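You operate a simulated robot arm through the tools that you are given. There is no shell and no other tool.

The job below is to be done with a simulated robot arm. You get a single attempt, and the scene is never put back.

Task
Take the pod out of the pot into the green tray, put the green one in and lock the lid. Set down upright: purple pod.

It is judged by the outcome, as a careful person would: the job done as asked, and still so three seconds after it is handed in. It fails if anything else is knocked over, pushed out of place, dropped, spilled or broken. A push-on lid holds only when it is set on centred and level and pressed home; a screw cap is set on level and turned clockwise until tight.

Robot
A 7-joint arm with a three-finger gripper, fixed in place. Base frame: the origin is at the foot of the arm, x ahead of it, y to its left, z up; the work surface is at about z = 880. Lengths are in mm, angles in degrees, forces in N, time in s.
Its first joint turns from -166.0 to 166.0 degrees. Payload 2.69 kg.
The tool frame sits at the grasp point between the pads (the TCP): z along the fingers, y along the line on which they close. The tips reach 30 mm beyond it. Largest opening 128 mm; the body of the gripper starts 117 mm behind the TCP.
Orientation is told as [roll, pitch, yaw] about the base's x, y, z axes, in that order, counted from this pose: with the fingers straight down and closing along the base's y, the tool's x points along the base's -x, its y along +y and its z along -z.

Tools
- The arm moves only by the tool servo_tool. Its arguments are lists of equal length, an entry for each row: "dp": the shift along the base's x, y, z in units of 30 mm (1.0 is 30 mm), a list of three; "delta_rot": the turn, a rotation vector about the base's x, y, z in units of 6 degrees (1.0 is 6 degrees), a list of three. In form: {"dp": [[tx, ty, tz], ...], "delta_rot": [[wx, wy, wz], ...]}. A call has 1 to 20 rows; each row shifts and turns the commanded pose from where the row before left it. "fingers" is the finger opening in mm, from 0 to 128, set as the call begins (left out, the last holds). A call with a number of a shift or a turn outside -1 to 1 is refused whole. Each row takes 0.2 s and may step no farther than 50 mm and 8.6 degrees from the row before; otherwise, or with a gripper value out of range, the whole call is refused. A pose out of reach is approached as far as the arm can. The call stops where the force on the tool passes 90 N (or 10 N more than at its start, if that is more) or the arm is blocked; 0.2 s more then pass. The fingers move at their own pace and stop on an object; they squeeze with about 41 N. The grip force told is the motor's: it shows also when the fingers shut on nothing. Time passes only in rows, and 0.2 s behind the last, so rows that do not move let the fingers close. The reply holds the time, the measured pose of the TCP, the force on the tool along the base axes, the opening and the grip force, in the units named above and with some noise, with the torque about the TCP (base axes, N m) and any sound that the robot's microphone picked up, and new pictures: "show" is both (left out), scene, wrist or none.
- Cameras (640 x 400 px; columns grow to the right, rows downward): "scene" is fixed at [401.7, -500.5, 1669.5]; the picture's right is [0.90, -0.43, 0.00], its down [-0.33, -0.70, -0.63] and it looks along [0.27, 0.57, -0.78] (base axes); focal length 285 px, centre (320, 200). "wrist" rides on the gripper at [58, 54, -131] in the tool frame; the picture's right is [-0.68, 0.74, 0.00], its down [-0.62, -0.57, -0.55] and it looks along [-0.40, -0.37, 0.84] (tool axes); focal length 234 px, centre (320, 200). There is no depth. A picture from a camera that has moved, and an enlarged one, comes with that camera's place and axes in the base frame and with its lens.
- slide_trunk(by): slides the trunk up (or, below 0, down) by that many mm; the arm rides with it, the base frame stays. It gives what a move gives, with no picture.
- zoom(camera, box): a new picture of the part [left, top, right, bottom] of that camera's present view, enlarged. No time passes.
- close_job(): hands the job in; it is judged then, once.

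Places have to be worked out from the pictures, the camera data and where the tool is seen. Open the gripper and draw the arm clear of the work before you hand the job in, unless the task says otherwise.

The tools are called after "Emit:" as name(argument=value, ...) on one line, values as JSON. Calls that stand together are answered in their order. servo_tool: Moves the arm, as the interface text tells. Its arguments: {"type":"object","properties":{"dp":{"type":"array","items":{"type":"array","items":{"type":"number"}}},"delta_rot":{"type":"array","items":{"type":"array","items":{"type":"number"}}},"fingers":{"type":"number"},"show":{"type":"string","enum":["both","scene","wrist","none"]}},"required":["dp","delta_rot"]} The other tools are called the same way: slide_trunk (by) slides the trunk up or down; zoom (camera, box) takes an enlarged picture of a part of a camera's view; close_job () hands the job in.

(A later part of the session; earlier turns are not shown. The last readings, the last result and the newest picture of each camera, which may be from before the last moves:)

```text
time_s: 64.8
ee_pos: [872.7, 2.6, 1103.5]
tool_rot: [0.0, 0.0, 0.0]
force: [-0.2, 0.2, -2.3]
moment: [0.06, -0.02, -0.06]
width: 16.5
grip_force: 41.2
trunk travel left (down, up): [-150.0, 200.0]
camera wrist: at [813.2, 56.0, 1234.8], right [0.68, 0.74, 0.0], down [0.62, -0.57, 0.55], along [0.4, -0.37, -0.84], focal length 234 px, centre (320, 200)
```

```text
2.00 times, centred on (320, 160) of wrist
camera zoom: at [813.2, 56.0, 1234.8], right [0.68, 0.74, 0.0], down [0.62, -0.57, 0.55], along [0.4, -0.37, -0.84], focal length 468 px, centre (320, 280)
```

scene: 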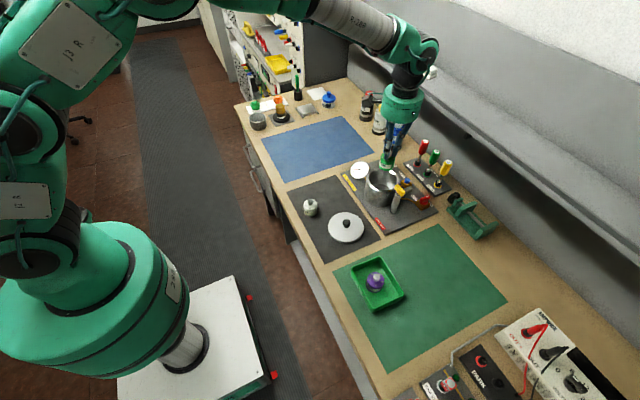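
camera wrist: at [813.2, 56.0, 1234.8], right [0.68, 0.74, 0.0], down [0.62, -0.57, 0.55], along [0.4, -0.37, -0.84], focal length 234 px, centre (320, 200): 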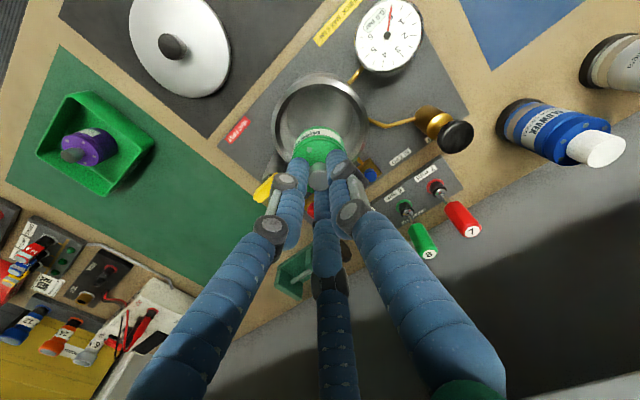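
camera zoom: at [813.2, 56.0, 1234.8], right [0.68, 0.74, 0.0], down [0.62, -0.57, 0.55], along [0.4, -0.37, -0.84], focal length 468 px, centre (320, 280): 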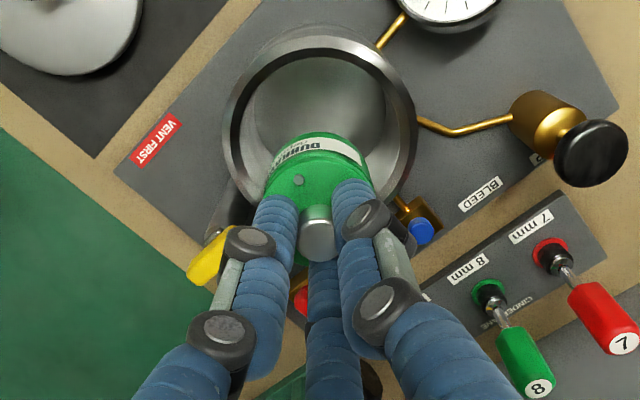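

Same alignment as when the purple pod came out. I'll lower into the pot to about 8 mm above the expected floor contact (TCP 970).

Emit:
servo_tool(dp=[[0, 0, -0.5], [0, 0, -0.8], [0, 0, -0.8], [0, 0, -0.8], [0, 0, -0.7], [0, 0, -0.4], [0, 0, -0.15], [0, 0, 0]], delta_rot=[[0, 0, 0], [0, 0, 0], [0, 0, 0], [0, 0, 0], [0, 0, 0], [0, 0, 0], [0, 0, 0], [0, 0, 0]], fingers=3, show="both")

Emit:
servo_tool(dp=[[0, 0, -0.08], [0, 0, -0.08], [0, 0, 0]], delta_rot=[[0, 0, 0], [0, 0, 0], [0, 0, 0]], fingers=3, show="none")

```text
time_s: 66.6
ee_pos: [873.6, 1.9, 979.4]
tool_rot: [0.0, 0.0, 0.0]
force: [-0.1, -0.3, -1.4]
moment: [0.0, 0.01, -0.01]
width: 16.4
grip_force: 40.9
trunk travel left (down, up): [-150.0, 200.0]
camera wrist: at [814.0, 55.9, 1110.5], right [0.68, 0.74, 0.0], down [0.62, -0.57, 0.55], along [0.4, -0.37, -0.84], focal length 234 px, centre (320, 200)
```

scene: 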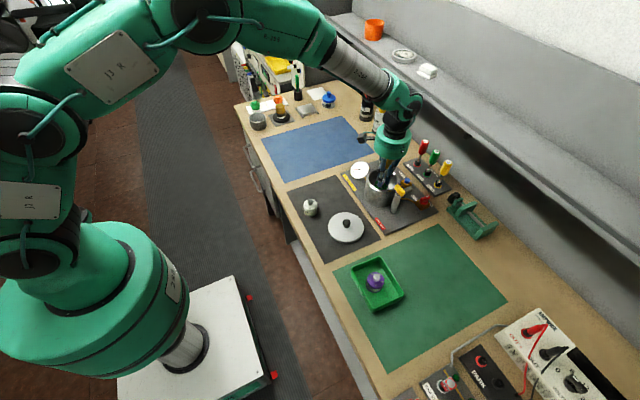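
wrist: 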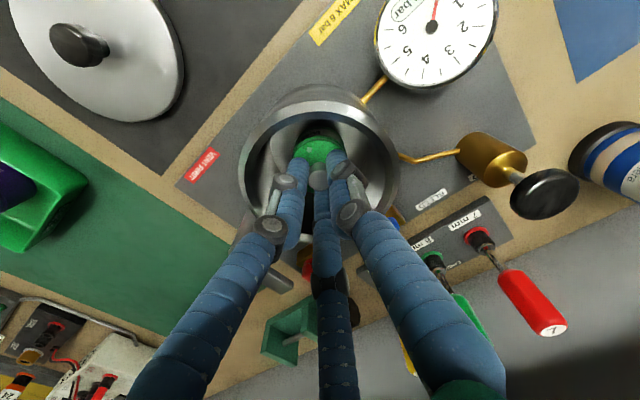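

```text
time_s: 67.4
ee_pos: [872.2, 2.3, 975.0]
tool_rot: [0.0, -0.1, -0.1]
force: [0.2, -0.1, -3.0]
moment: [-0.01, -0.02, 0.01]
width: 16.8
grip_force: 41.1
trunk travel left (down, up): [-150.0, 200.0]
```

No contact yet at TCP 975. Step down gently until the pot floor is felt.

Emit:
servo_tool(dp=[[0, 0, -0.05], [0, 0, -0.05], [0, 0, 0]], delta_rot=[[0, 0, 0], [0, 0, 0], [0, 0, 0]], fingers=3, show="none")

Emit:
servo_tool(dp=[[0, 0, -0.05], [0, 0, 0]], delta_rot=[[0, 0, 0], [0, 0, 0]], fingers=3, show="none")

Emit:
servo_tool(dp=[[0, 0, -0.04], [0, 0, 0]], delta_rot=[[0, 0, 0], [0, 0, 0]], fingers=3, show="none")

```text
time_s: 68.2
ee_pos: [871.2, 0.8, 973.0]
tool_rot: [0.0, 0.0, 0.1]
force: [0.2, -0.5, 0.8]
moment: [0.0, -0.01, -0.04]
width: 16.8
grip_force: 40.9
trunk travel left (down, up): [-150.0, 200.0]
```

```text
time_s: 68.8
ee_pos: [872.2, 0.9, 972.3]
tool_rot: [0.0, -0.1, 0.0]
force: [-2.8, -3.1, 12.8]
moment: [0.08, 0.34, 0.03]
width: 16.5
grip_force: 41.1
trunk travel left (down, up): [-150.0, 200.0]
```

```text
time_s: 69.4
ee_pos: [872.7, 1.6, 972.1]
tool_rot: [0.0, -0.3, 0.1]
force: [-0.8, -2.6, 21.6]
moment: [0.29, 0.34, 0.04]
width: 16.9
grip_force: 40.9
trunk travel left (down, up): [-150.0, 200.0]
```

Floor reached at TCP about 972. I'll ease off 1.5 mm, open, and rise straight out.

Emit:
servo_tool(dp=[[0, 0, 0.05], [0, 0, 0]], delta_rot=[[0, 0, 0], [0, 0, 0]], fingers=3, show="none")

Emit:
servo_tool(dp=[[0, 0, 0], [0, 0, 0], [0, 0, 0]], delta_rot=[[0, 0, 0], [0, 0, 0], [0, 0, 0]], fingers=38, show="none")

Emit:
servo_tool(dp=[[0, 0, 0.2], [0, 0, 0.5], [0, 0, 0.8], [0, 0, 1], [0, 0, 1], [0, 0, 0.5], [0, 0, 0]], delta_rot=[[0, 0, 0], [0, 0, 0], [0, 0, 0], [0, 0, 0], [0, 0, 0], [0, 0, 0], [0, 0, 0]], fingers=38, show="both")

Emit:
zoom(camera="scene", box=[350, 130, 440, 215])

Emit:
zoom(camera="wrist", box=[220, 40, 420, 240])

```text
time_s: 70.0
ee_pos: [871.8, 2.2, 972.3]
tool_rot: [0.0, -0.2, 0.0]
force: [5.2, -3.6, 15.2]
moment: [0.07, -0.21, -0.06]
width: 16.5
grip_force: 40.6
trunk travel left (down, up): [-150.0, 200.0]
```

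```text
time_s: 70.8
ee_pos: [872.2, 1.9, 970.6]
tool_rot: [0.0, 0.0, 0.0]
force: [-0.8, 0.1, 0.3]
moment: [0.01, 0.0, 0.01]
width: 37.9
grip_force: 0.2
trunk travel left (down, up): [-150.0, 200.0]
```

```text
time_s: 72.4
ee_pos: [872.2, 1.4, 1090.1]
tool_rot: [-0.1, 0.0, 0.0]
force: [-0.3, -0.1, 0.2]
moment: [0.0, 0.0, 0.01]
width: 38.0
grip_force: 0.1
trunk travel left (down, up): [-150.0, 200.0]
camera wrist: at [813.1, 54.8, 1220.7], right [0.68, 0.74, 0.0], down [0.62, -0.57, 0.55], along [0.4, -0.37, -0.84], focal length 234 px, centre (320, 200)
```

scene: 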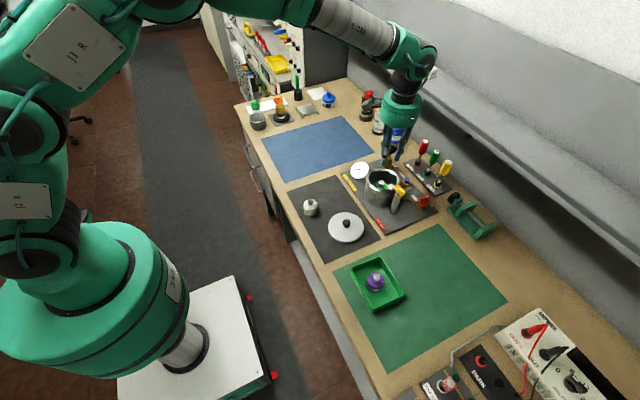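
wrist: 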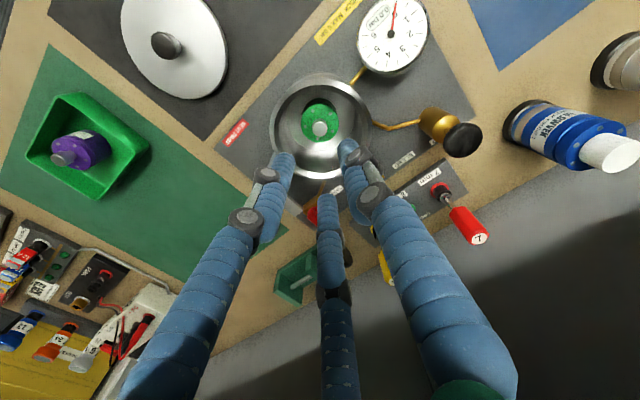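

```text
4.71 times, centred on (395, 172) of scene
camera zoom: at [401.7, -500.5, 1669.5], right [0.9, -0.43, 0.0], down [-0.33, -0.7, -0.63], along [0.27, 0.57, -0.78], focal length 1340 px, centre (-33, 329)
```

zoom: 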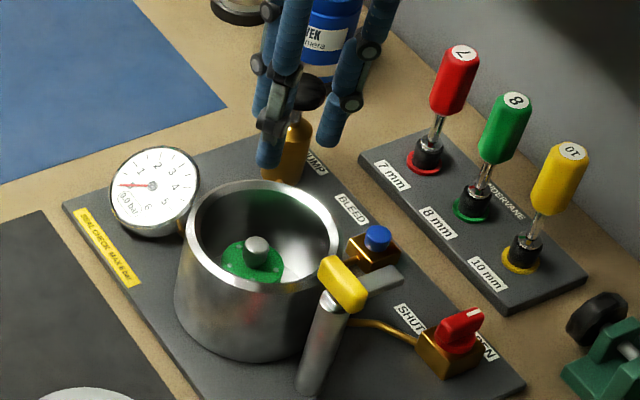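

```text
2.00 times, centred on (320, 140) of wrist
camera zoom: at [813.1, 54.8, 1220.7], right [0.68, 0.74, 0.0], down [0.62, -0.57, 0.55], along [0.4, -0.37, -0.84], focal length 468 px, centre (320, 320)
```

zoom: 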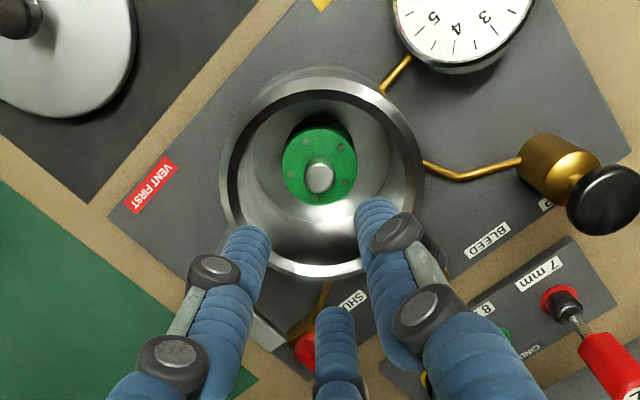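

The green pod stands centred in the pot. By my command bookkeeping the lid knob sits 172.8 mm in −x and 71.7 mm in −y from here; I'll go back over the lid.

Emit:
servo_tool(dp=[[-0.4, -0.17, 0], [-0.76, -0.32, 0], [-0.9, -0.37, 0], [-0.9, -0.37, 0], [-0.9, -0.37, 0], [-0.9, -0.37, 0], [-0.7, -0.3, 0], [-0.3, -0.12, 0], [0, 0, -0.6], [0, 0, -0.9], [0, 0, -0.9], [0, 0, -0.9], [0, 0, -0.7], [0, 0, 0]], delta_rot=[[0, 0, 0], [0, 0, 0], [0, 0, 0], [0, 0, 0], [0, 0, 0], [0, 0, 0], [0, 0, 0], [0, 0, 0], [0, 0, 0], [0, 0, 0], [0, 0, 0], [0, 0, 0], [0, 0, 0], [0, 0, 0]], fingers=52, show="both")

Emit:
zoom(camera="wrist", box=[220, 60, 420, 260])

Emit:
zoom(camera="scene", box=[310, 150, 400, 250])

```text
time_s: 75.4
ee_pos: [700.9, -69.0, 970.9]
tool_rot: [-0.1, 0.1, 0.0]
force: [-1.3, 0.7, -0.4]
moment: [0.0, -0.03, 0.01]
width: 51.9
grip_force: 0.0
trunk travel left (down, up): [-150.0, 200.0]
camera wrist: at [641.4, -15.7, 1102.1], right [0.68, 0.74, 0.0], down [0.62, -0.57, 0.55], along [0.4, -0.37, -0.84], focal length 234 px, centre (320, 200)
```

scene: 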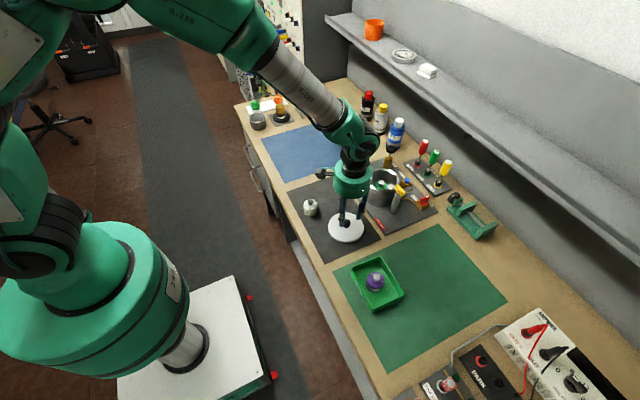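
wrist: 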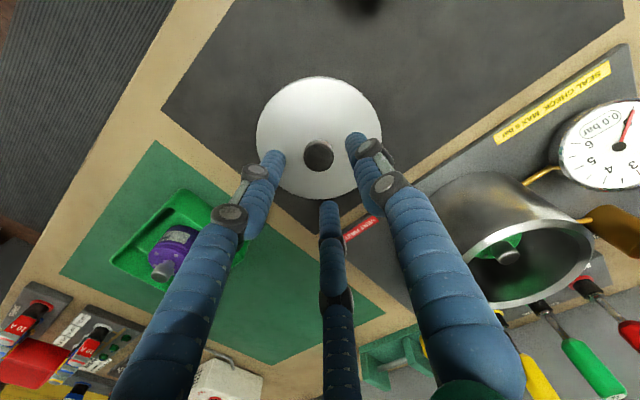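

```text
2.00 times, centred on (320, 160) of wrist
camera zoom: at [641.4, -15.7, 1102.1], right [0.68, 0.74, 0.0], down [0.62, -0.57, 0.55], along [0.4, -0.37, -0.84], focal length 468 px, centre (320, 280)
```

zoom: 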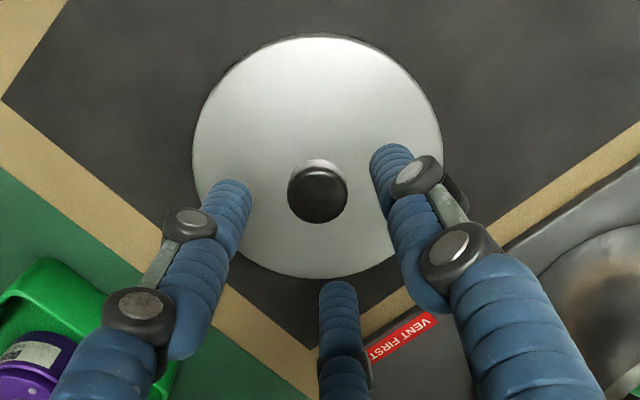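

```text
4.00 times, centred on (355, 200) of scene
camera zoom: at [401.7, -500.5, 1669.5], right [0.9, -0.43, 0.0], down [-0.33, -0.7, -0.63], along [0.27, 0.57, -0.78], focal length 1139 px, centre (180, 200)
```

zoom: 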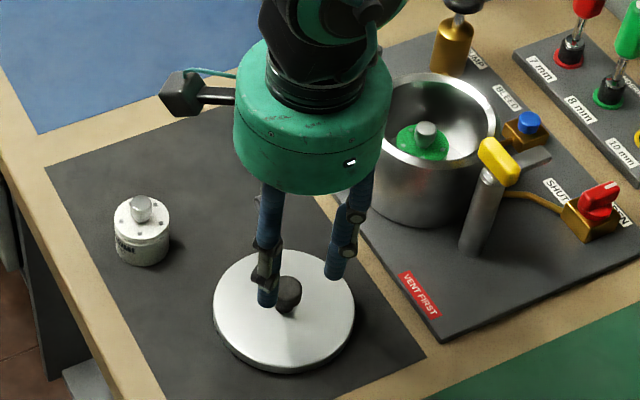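

The knob is centred between the tips. Descend the remaining 41 mm to the same grip height as before and close.

Emit:
servo_tool(dp=[[0, 0, -0.5], [0, 0, -0.5], [0, 0, -0.36], [0, 0, 0]], delta_rot=[[0, 0, 0], [0, 0, 0], [0, 0, 0], [0, 0, 0]], fingers=52, show="none")

Emit:
servo_tool(dp=[[0, 0, 0], [0, 0, 0], [0, 0, 0]], delta_rot=[[0, 0, 0], [0, 0, 0], [0, 0, 0]], fingers=5, show="both")

Emit:
zoom(camera="scene", box=[320, 190, 380, 250])

```text
time_s: 76.4
ee_pos: [700.5, -69.9, 929.8]
tool_rot: [0.0, 0.0, 0.1]
force: [-0.4, -0.2, -0.1]
moment: [-0.01, -0.01, 0.01]
width: 51.8
grip_force: 0.0
trunk travel left (down, up): [-150.0, 200.0]
```

```text
time_s: 77.2
ee_pos: [699.1, -70.6, 930.4]
tool_rot: [0.1, 0.1, 0.0]
force: [0.3, 0.1, -0.6]
moment: [-0.01, 0.01, 0.01]
width: 24.5
grip_force: 40.8
trunk travel left (down, up): [-150.0, 200.0]
camera wrist: at [640.2, -16.7, 1060.7], right [0.68, 0.74, 0.0], down [0.62, -0.57, 0.55], along [0.4, -0.37, -0.84], focal length 234 px, centre (320, 200)
```

scene: 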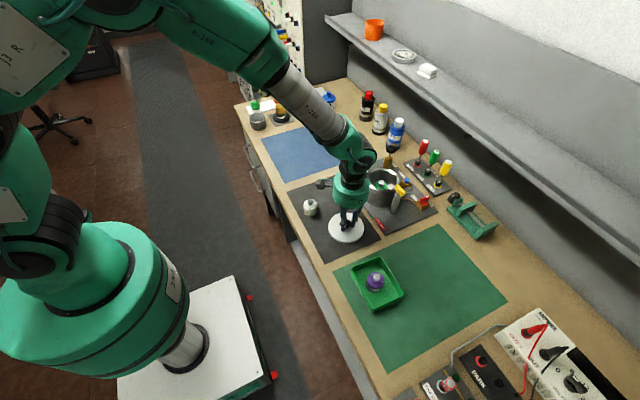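
wrist: 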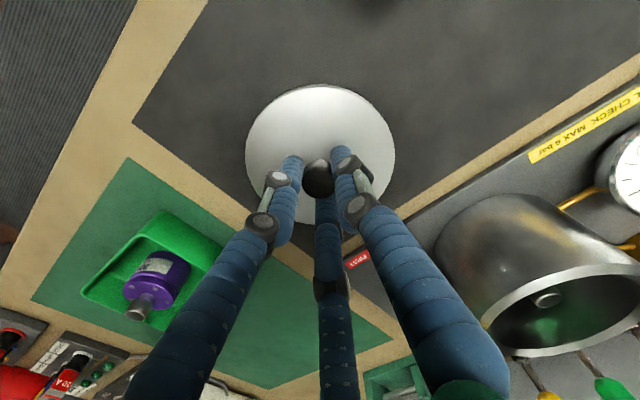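

```text
6.67 times, centred on (350, 220) of scene
camera zoom: at [401.7, -500.5, 1669.5], right [0.9, -0.43, 0.0], down [-0.33, -0.7, -0.63], along [0.27, 0.57, -0.78], focal length 1898 px, centre (120, 67)
```

zoom: 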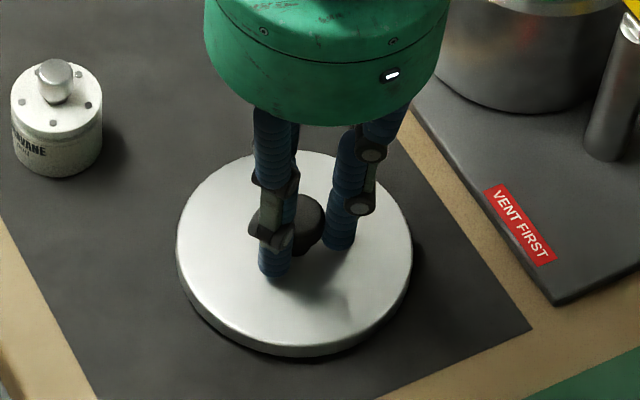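

Lid regripped at 24.5 mm with no side load. I'll lift it, carry it back over the pot, and check alignment before lowering.

Emit:
servo_tool(dp=[[0, 0, 0.3], [0, 0, 0.7], [0, 0, 1], [0, 0, 1], [0, 0, 1], [0, 0, 1], [0, 0, 1], [0.3, 0.12, 0], [0.7, 0.28, 0], [0.9, 0.36, 0], [0.9, 0.36, 0], [0.9, 0.36, 0], [0.9, 0.36, 0], [0.77, 0.31, 0], [0.4, 0.18, 0], [0, 0, 0]], delta_rot=[[0, 0, 0], [0, 0, 0], [0, 0, 0], [0, 0, 0], [0, 0, 0], [0, 0, 0], [0, 0, 0], [0, 0, 0], [0, 0, 0], [0, 0, 0], [0, 0, 0], [0, 0, 0], [0, 0, 0], [0, 0, 0], [0, 0, 0], [0, 0, 0]], fingers=5, show="both")

Emit:
servo_tool(dp=[[0, 0, -0.6], [0, 0, -0.8], [0, 0, -0.7], [0, 0, -0.3], [0, 0, 0]], delta_rot=[[0, 0, 0], [0, 0, 0], [0, 0, 0], [0, 0, 0], [0, 0, 0]], fingers=5, show="both")

Emit:
zoom(camera="scene", box=[360, 140, 420, 215])

```text
time_s: 80.6
ee_pos: [871.7, 0.4, 1109.9]
tool_rot: [0.0, -0.1, 0.0]
force: [0.0, 0.0, -1.3]
moment: [0.0, 0.04, 0.01]
width: 24.5
grip_force: 41.2
trunk travel left (down, up): [-150.0, 200.0]
camera wrist: at [813.5, 54.6, 1240.6], right [0.68, 0.74, 0.0], down [0.62, -0.57, 0.55], along [0.4, -0.37, -0.84], focal length 234 px, centre (320, 200)
```

scene: 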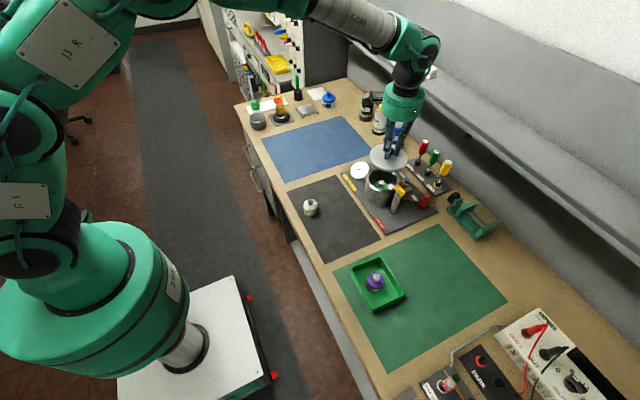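
wrist: 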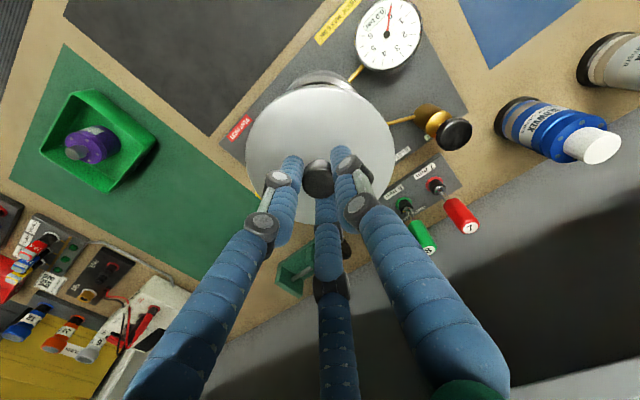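

```text
time_s: 81.8
ee_pos: [874.1, -1.0, 1039.8]
tool_rot: [0.0, 0.1, 0.0]
force: [-0.6, 0.5, -2.6]
moment: [-0.02, 0.0, 0.01]
width: 24.4
grip_force: 41.3
trunk travel left (down, up): [-150.0, 200.0]
camera wrist: at [813.8, 53.0, 1170.2], right [0.68, 0.74, 0.0], down [0.62, -0.57, 0.55], along [0.4, -0.37, -0.84], focal length 234 px, centre (320, 200)
```

scene: 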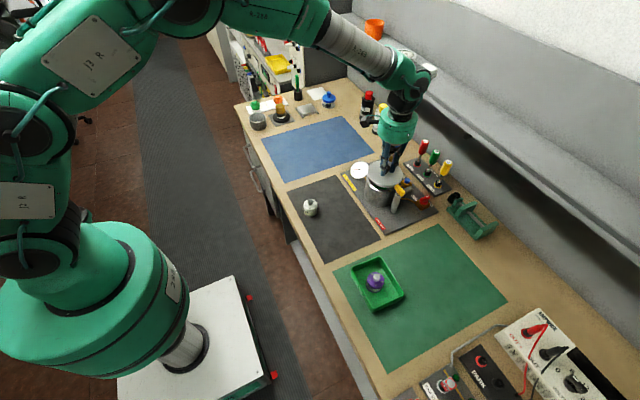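
wrist: 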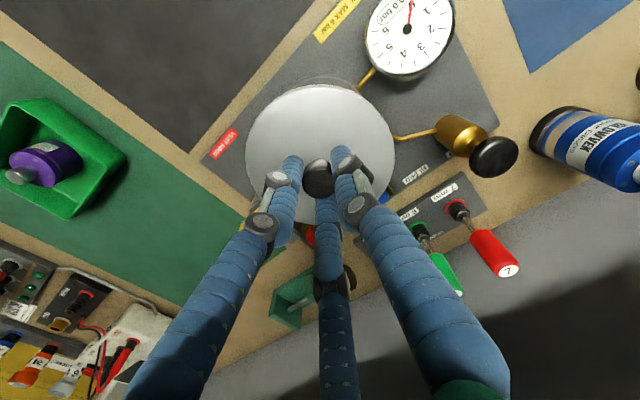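

```text
5.33 times, centred on (390, 178) of scene
camera zoom: at [401.7, -500.5, 1669.5], right [0.9, -0.43, 0.0], down [-0.33, -0.7, -0.63], along [0.27, 0.57, -0.78], focal length 1518 px, centre (-53, 320)
```

zoom: 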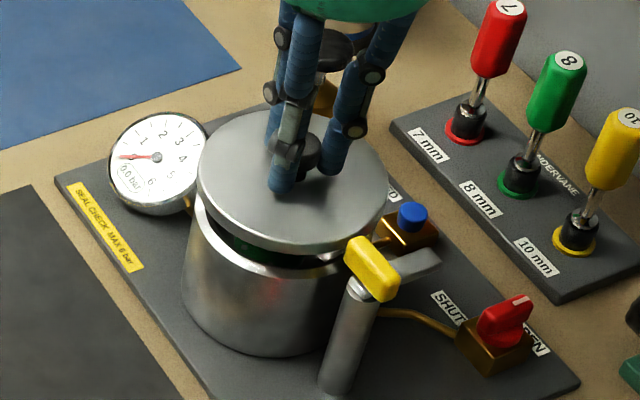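

Lid is level over the pot, about 25 mm above its seat. I'll lower to the height I photographed on lift-off (+18 mm) to compare alignment.

Emit:
servo_tool(dp=[[0, 0, -0.12], [0, 0, -0.12], [0, 0, 0], [0, 0, 0]], delta_rot=[[0, 0, 0], [0, 0, 0], [0, 0, 0], [0, 0, 0]], fingers=5, show="scene")

Emit:
zoom(camera="scene", box=[360, 140, 420, 215])

Emit:
zoom(camera="wrist", box=[220, 60, 420, 260])

```text
time_s: 82.8
ee_pos: [873.4, -0.1, 1031.4]
tool_rot: [0.0, -0.1, 0.0]
force: [-0.1, -0.2, -1.1]
moment: [-0.05, -0.01, 0.01]
width: 24.4
grip_force: 41.4
trunk travel left (down, up): [-150.0, 200.0]
```

scene: 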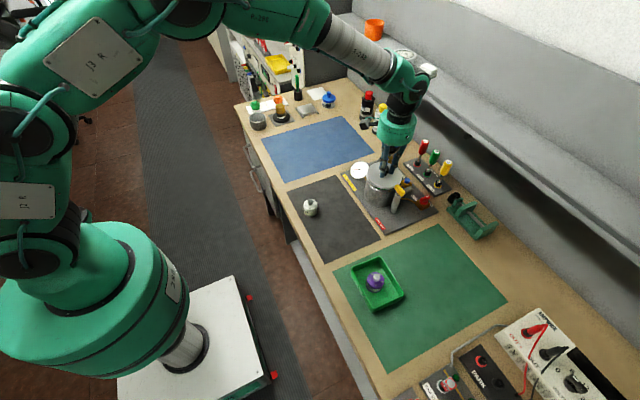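

```text
5.33 times, centred on (390, 178) of scene
camera zoom: at [401.7, -500.5, 1669.5], right [0.9, -0.43, 0.0], down [-0.33, -0.7, -0.63], along [0.27, 0.57, -0.78], focal length 1518 px, centre (-53, 320)
```

zoom: 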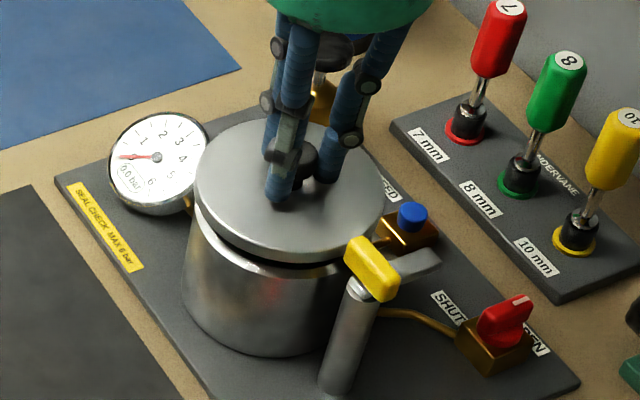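

```text
2.00 times, centred on (320, 160) of wrist
camera zoom: at [813.2, 53.3, 1162.8], right [0.68, 0.74, 0.0], down [0.62, -0.57, 0.55], along [0.4, -0.37, -0.84], focal length 468 px, centre (320, 280)
```

zoom: 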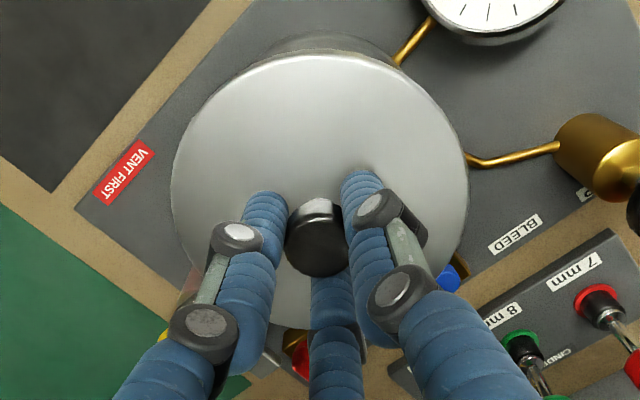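

Alignment looks close to the original; I'll measure it more precisely by zooming on the lid and pot silhouettes.

Emit:
zoom(camera="scene", box=[360, 155, 405, 210])

Emit:
zoom(camera="wrist", box=[235, 60, 405, 240])

```text
7.27 times, centred on (382, 182) of scene
camera zoom: at [401.7, -500.5, 1669.5], right [0.9, -0.43, 0.0], down [-0.33, -0.7, -0.63], along [0.27, 0.57, -0.78], focal length 2070 px, centre (-134, 327)
```

zoom: 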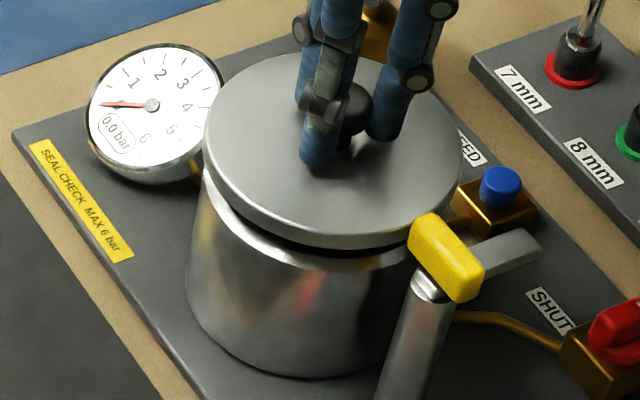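

```text
2.22 times, centred on (320, 150) of wrist
camera zoom: at [813.2, 53.3, 1162.8], right [0.68, 0.74, 0.0], down [0.62, -0.57, 0.55], along [0.4, -0.37, -0.84], focal length 520 px, centre (320, 311)
```

zoom: 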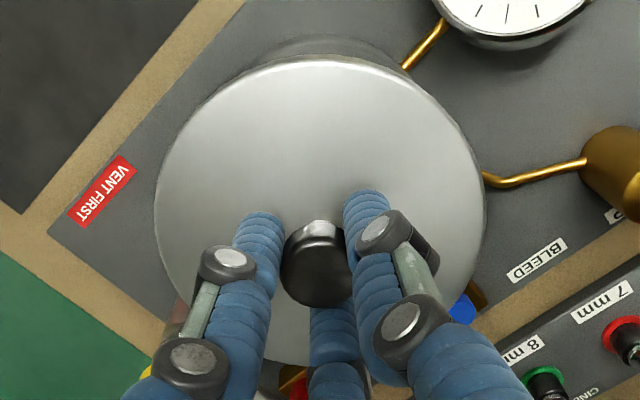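

It is within a millimetre or two as far as the pictures show. I'll lower slowly and use the side forces to fine-centre the lid as it engages.

Emit:
servo_tool(dp=[[0, 0, -0.15], [0, 0, -0.12], [0, 0, -0.1], [0, 0, 0]], delta_rot=[[0, 0, 0], [0, 0, 0], [0, 0, 0], [0, 0, 0]], fingers=5, show="none")

Emit:
servo_tool(dp=[[0, 0, -0.06], [0, 0, 0]], delta_rot=[[0, 0, 0], [0, 0, 0]], fingers=5, show="none")

Emit:
servo_tool(dp=[[0, 0, -0.05], [0, 0, 0]], delta_rot=[[0, 0, 0], [0, 0, 0]], fingers=5, show="scene")

Emit:
zoom(camera="scene", box=[360, 155, 405, 210])

```text
time_s: 83.8
ee_pos: [873.1, -0.4, 1019.7]
tool_rot: [-0.1, 0.0, 0.0]
force: [-0.7, -0.1, -0.8]
moment: [0.01, 0.02, 0.0]
width: 24.5
grip_force: 40.9
trunk travel left (down, up): [-150.0, 200.0]
```

```text
time_s: 84.4
ee_pos: [872.8, -0.2, 1018.0]
tool_rot: [0.0, 0.0, 0.0]
force: [0.2, 0.0, -1.6]
moment: [-0.02, 0.03, 0.0]
width: 24.5
grip_force: 40.9
trunk travel left (down, up): [-150.0, 200.0]
```

```text
time_s: 85.0
ee_pos: [872.7, -0.0, 1016.9]
tool_rot: [0.0, 0.0, 0.0]
force: [0.6, 0.0, -2.0]
moment: [-0.03, 0.0, 0.02]
width: 24.6
grip_force: 40.5
trunk travel left (down, up): [-150.0, 200.0]
```

scene: 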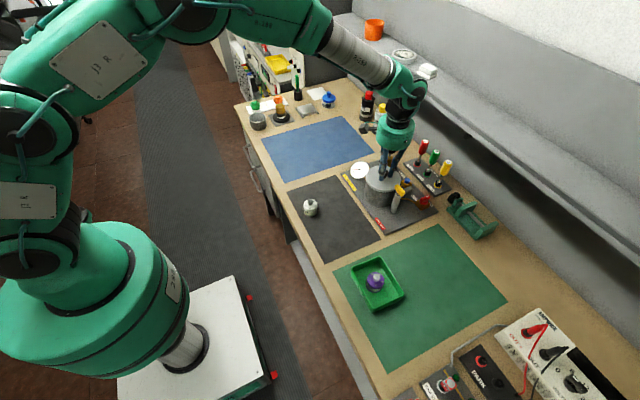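

```text
7.27 times, centred on (382, 182) of scene
camera zoom: at [401.7, -500.5, 1669.5], right [0.9, -0.43, 0.0], down [-0.33, -0.7, -0.63], along [0.27, 0.57, -0.78], focal length 2070 px, centre (-134, 327)
```

zoom: 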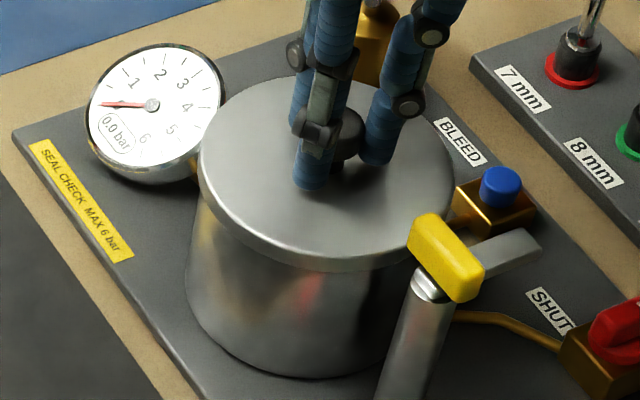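

About 3.6 mm above the seated height with no contact yet. Continue in small steps.

Emit:
servo_tool(dp=[[0, 0, -0.05], [0, 0, 0]], delta_rot=[[0, 0, 0], [0, 0, 0]], fingers=5, show="none")

Emit:
servo_tool(dp=[[0, 0, -0.04], [0, 0, 0]], delta_rot=[[0, 0, 0], [0, 0, 0]], fingers=5, show="none")

Emit:
servo_tool(dp=[[0, 0, -0.04], [0, 0, 0]], delta_rot=[[0, 0, 0], [0, 0, 0]], fingers=5, show="scene")

Emit:
zoom(camera="scene", box=[360, 155, 405, 210])

```text
time_s: 85.6
ee_pos: [872.1, -1.3, 1015.2]
tool_rot: [0.0, 0.0, 0.0]
force: [1.0, -0.3, -0.6]
moment: [0.02, -0.09, -0.02]
width: 24.4
grip_force: 41.3
trunk travel left (down, up): [-150.0, 200.0]
```

```text
time_s: 86.2
ee_pos: [872.6, 0.8, 1014.5]
tool_rot: [-0.1, 0.0, 0.0]
force: [2.3, 0.5, 0.2]
moment: [0.01, -0.04, 0.03]
width: 24.8
grip_force: 41.1
trunk travel left (down, up): [-150.0, 200.0]
```

```text
time_s: 86.8
ee_pos: [873.8, -1.6, 1013.0]
tool_rot: [0.0, -0.1, -0.1]
force: [11.0, 4.0, 1.3]
moment: [0.09, -0.36, 0.06]
width: 24.7
grip_force: 40.8
trunk travel left (down, up): [-150.0, 200.0]
```

scene: 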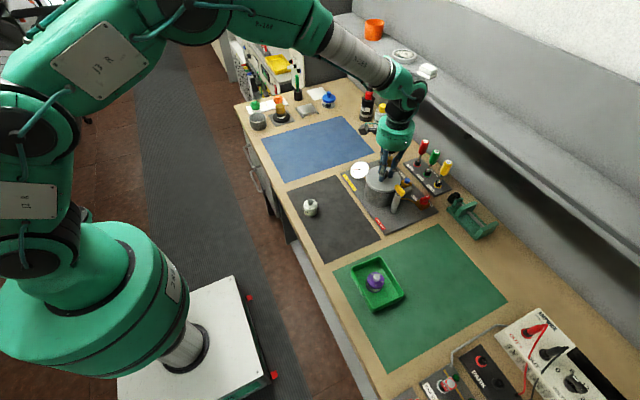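

```text
7.27 times, centred on (382, 182) of scene
camera zoom: at [401.7, -500.5, 1669.5], right [0.9, -0.43, 0.0], down [-0.33, -0.7, -0.63], along [0.27, 0.57, -0.78], focal length 2070 px, centre (-134, 327)
```

zoom: 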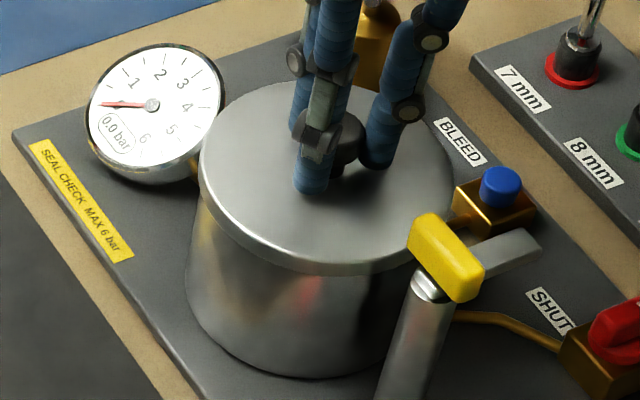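

The lid is engaging and the seat pushes it (+11, +4) N, so it should go about 1 mm +x and 0.4 mm +y. I'll correct that, then press down gently.

Emit:
servo_tool(dp=[[0.035, 0.013, 0], [0, 0, 0]], delta_rot=[[0, 0, 0], [0, 0, 0]], fingers=5, show="none")

Emit:
servo_tool(dp=[[0, 0, -0.04], [0, 0, 0]], delta_rot=[[0, 0, 0], [0, 0, 0]], fingers=5, show="none")

```text
time_s: 87.4
ee_pos: [875.0, -1.3, 1014.3]
tool_rot: [0.0, 0.0, 0.0]
force: [5.9, 1.0, 8.7]
moment: [0.16, 0.0, -0.06]
width: 24.4
grip_force: 41.1
trunk travel left (down, up): [-150.0, 200.0]
```

```text
time_s: 88.0
ee_pos: [873.8, 0.1, 1013.3]
tool_rot: [0.1, -0.2, 0.1]
force: [1.8, -3.9, 17.6]
moment: [0.1, 0.01, 0.28]
width: 24.6
grip_force: 41.0
trunk travel left (down, up): [-150.0, 200.0]
```

Side forces are now small and it is bearing on the seat (17.6 N). Press down further in small steps.

Emit:
servo_tool(dp=[[0.005, -0.008, -0.05], [0, 0, 0]], delta_rot=[[0, 0, 0], [0, 0, 0]], fingers=5, show="none")

Emit:
servo_tool(dp=[[0, 0, -0.05], [0, 0, 0]], delta_rot=[[0, 0, 0], [0, 0, 0]], fingers=5, show="scene")

Emit:
zoom(camera="scene", box=[360, 155, 405, 210])

```text
time_s: 88.6
ee_pos: [873.6, 0.6, 1013.5]
tool_rot: [-0.1, -0.2, 0.0]
force: [-0.8, 0.8, 29.1]
moment: [0.08, 0.06, 0.08]
width: 24.6
grip_force: 40.9
trunk travel left (down, up): [-150.0, 200.0]
```

```text
time_s: 89.2
ee_pos: [874.1, -0.5, 1013.4]
tool_rot: [-0.1, -0.2, 0.0]
force: [0.8, 5.9, 44.2]
moment: [0.15, 0.0, 0.11]
width: 24.6
grip_force: 40.7
trunk travel left (down, up): [-150.0, 200.0]
```

scene: 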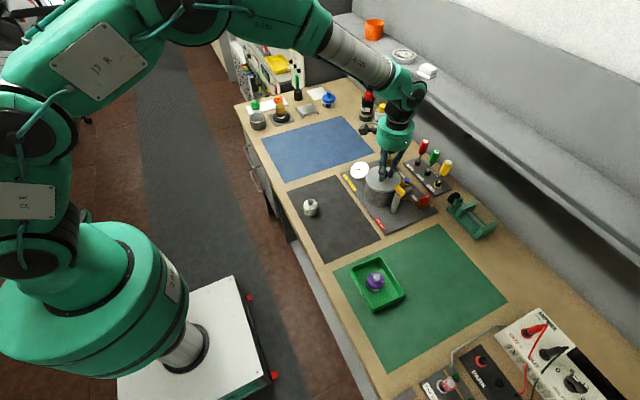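

```text
7.27 times, centred on (382, 182) of scene
camera zoom: at [401.7, -500.5, 1669.5], right [0.9, -0.43, 0.0], down [-0.33, -0.7, -0.63], along [0.27, 0.57, -0.78], focal length 2070 px, centre (-134, 327)
```

zoom: 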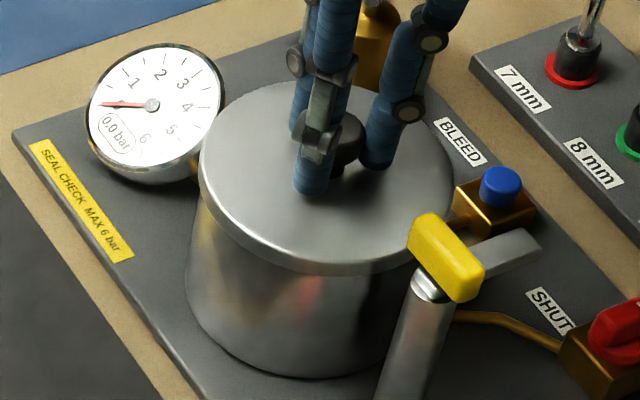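

44 N and level, lid visually seated but no snap heard yet. I'll press somewhat harder, staying under the force limit.

Emit:
servo_tool(dp=[[0, -0.01, -0.06], [0, 0, 0]], delta_rot=[[0, 0, 0], [0, 0, 0]], fingers=5, show="none")

Emit:
servo_tool(dp=[[0, 0, -0.06], [0, 0, 0]], delta_rot=[[0, 0, 0], [0, 0, 0]], fingers=5, show="scene")

Emit:
zoom(camera="scene", box=[360, 155, 405, 210])

```text
time_s: 89.8
ee_pos: [872.6, -0.5, 1012.6]
tool_rot: [0.0, -0.4, 0.0]
force: [-1.5, 7.6, 63.7]
moment: [0.31, -0.1, 0.09]
width: 24.8
grip_force: 40.9
trunk travel left (down, up): [-150.0, 200.0]
```

```text
time_s: 90.4
ee_pos: [873.7, -0.2, 1010.1]
tool_rot: [0.0, -0.4, 0.0]
force: [2.7, 11.3, 59.0]
moment: [0.32, -0.18, 0.0]
width: 24.8
grip_force: 41.3
trunk travel left (down, up): [-150.0, 200.0]
```

scene: 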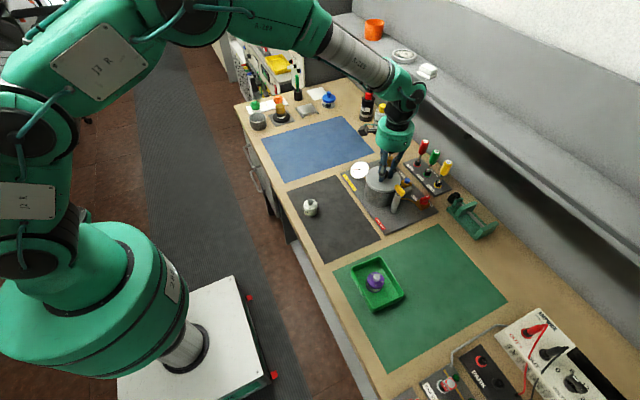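

```text
7.27 times, centred on (382, 182) of scene
camera zoom: at [401.7, -500.5, 1669.5], right [0.9, -0.43, 0.0], down [-0.33, -0.7, -0.63], along [0.27, 0.57, -0.78], focal length 2070 px, centre (-134, 327)
```

zoom: 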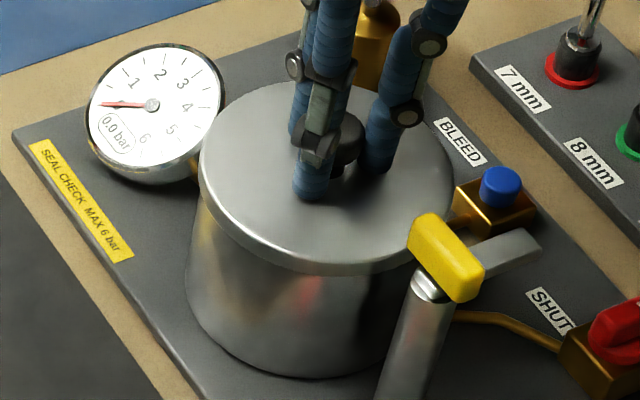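

The fingers slid about 2 mm down the knob at ~60 N, so the lid seems bottomed. I'll compare with the original seated picture at the same zoom.

Emit:
zoom(camera="scene", box=[360, 140, 420, 215])

Emit:
zoom(camera="scene", box=[365, 180, 405, 205])

```text
5.33 times, centred on (390, 178) of scene
camera zoom: at [401.7, -500.5, 1669.5], right [0.9, -0.43, 0.0], down [-0.33, -0.7, -0.63], along [0.27, 0.57, -0.78], focal length 1518 px, centre (-53, 320)
```

zoom: 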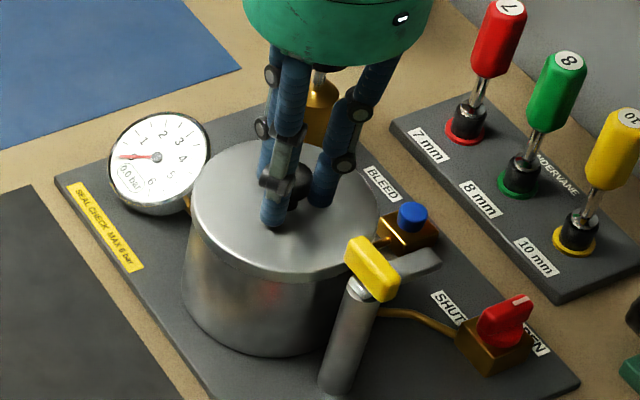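

```text
16.00 times, centred on (385, 192) of scene
camera zoom: at [401.7, -500.5, 1669.5], right [0.9, -0.43, 0.0], down [-0.33, -0.7, -0.63], along [0.27, 0.57, -0.78], focal length 4555 px, centre (-720, 320)
```

zoom: 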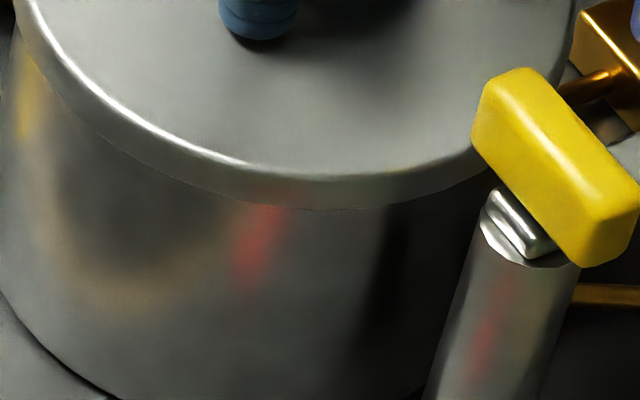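

The lid sits flush all round. I'll relieve the downward load, open the fingers, and rise to inspect the seating.

Emit:
servo_tool(dp=[[0, 0.0, 0.12], [0, 0, 0]], delta_rot=[[0, 0, 0], [0, 0, 0]], fingers=5, show="none")

Emit:
servo_tool(dp=[[0, 0, 0], [0, 0, 0], [0, 0, 0]], delta_rot=[[0, 0, 0], [0, 0, 0], [0, 0, 0]], fingers=52, show="none")

Emit:
servo_tool(dp=[[0, 0, 0.3], [0, 0, 0.7], [0, 0, 0.7], [0, 0, 0]], delta_rot=[[0, 0, 0], [0, 0, 0], [0, 0, 0], [0, 0, 0]], fingers=52, show="both")

Emit:
zoom(camera="scene", box=[360, 140, 420, 215])

Emit:
zoom(camera="wrist", box=[220, 60, 420, 260])

```text
time_s: 91.0
ee_pos: [873.8, -1.2, 1011.0]
tool_rot: [0.0, 0.0, 0.1]
force: [15.8, 8.9, 39.1]
moment: [0.19, -0.46, 0.15]
width: 24.5
grip_force: 41.1
trunk travel left (down, up): [-150.0, 200.0]
```

```text
time_s: 91.8
ee_pos: [872.1, -1.9, 1007.8]
tool_rot: [0.0, 0.2, 0.0]
force: [-2.8, -1.3, 10.3]
moment: [-0.05, -0.02, -0.04]
width: 44.3
grip_force: 0.0
trunk travel left (down, up): [-150.0, 200.0]
heard: snap
```

```text
time_s: 92.8
ee_pos: [873.8, 0.0, 1059.2]
tool_rot: [-0.1, 0.0, 0.0]
force: [0.0, 0.7, 0.3]
moment: [0.0, -0.03, 0.02]
width: 52.1
grip_force: 0.0
trunk travel left (down, up): [-150.0, 200.0]
camera wrist: at [814.1, 54.2, 1189.7], right [0.68, 0.74, 0.0], down [0.62, -0.57, 0.55], along [0.4, -0.37, -0.84], focal length 234 px, centre (320, 200)
```

scene: 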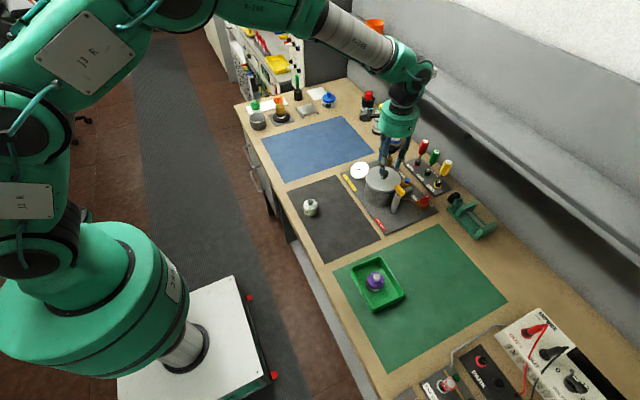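
wrist: 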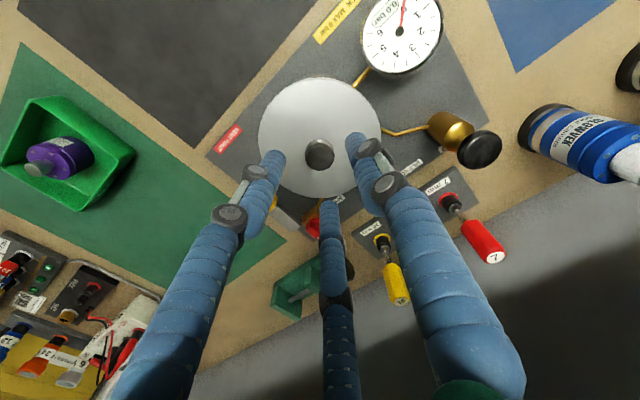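

```text
5.33 times, centred on (390, 178) of scene
camera zoom: at [401.7, -500.5, 1669.5], right [0.9, -0.43, 0.0], down [-0.33, -0.7, -0.63], along [0.27, 0.57, -0.78], focal length 1518 px, centre (-53, 320)
```

zoom: 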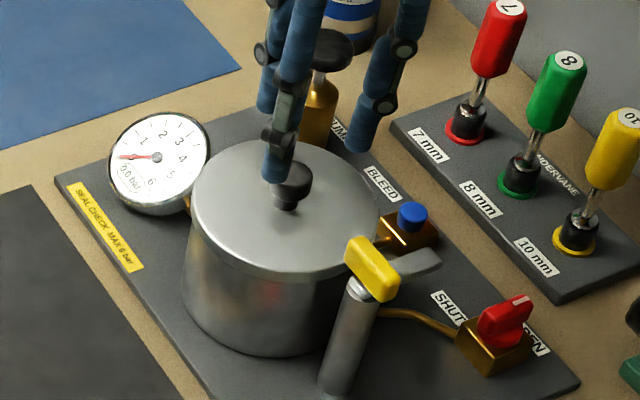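

```text
2.00 times, centred on (320, 160) of wrist
camera zoom: at [814.1, 54.2, 1189.7], right [0.68, 0.74, 0.0], down [0.62, -0.57, 0.55], along [0.4, -0.37, -0.84], focal length 468 px, centre (320, 280)
```

zoom: 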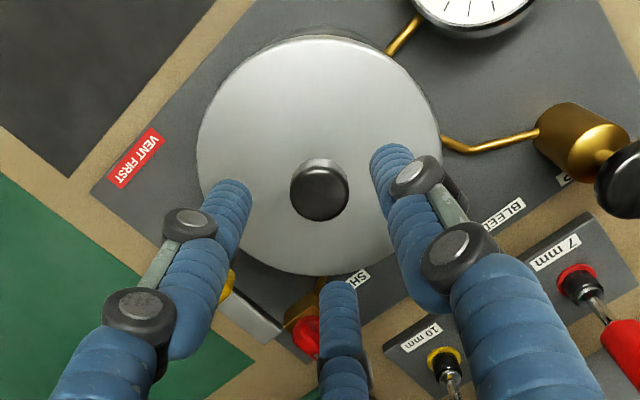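

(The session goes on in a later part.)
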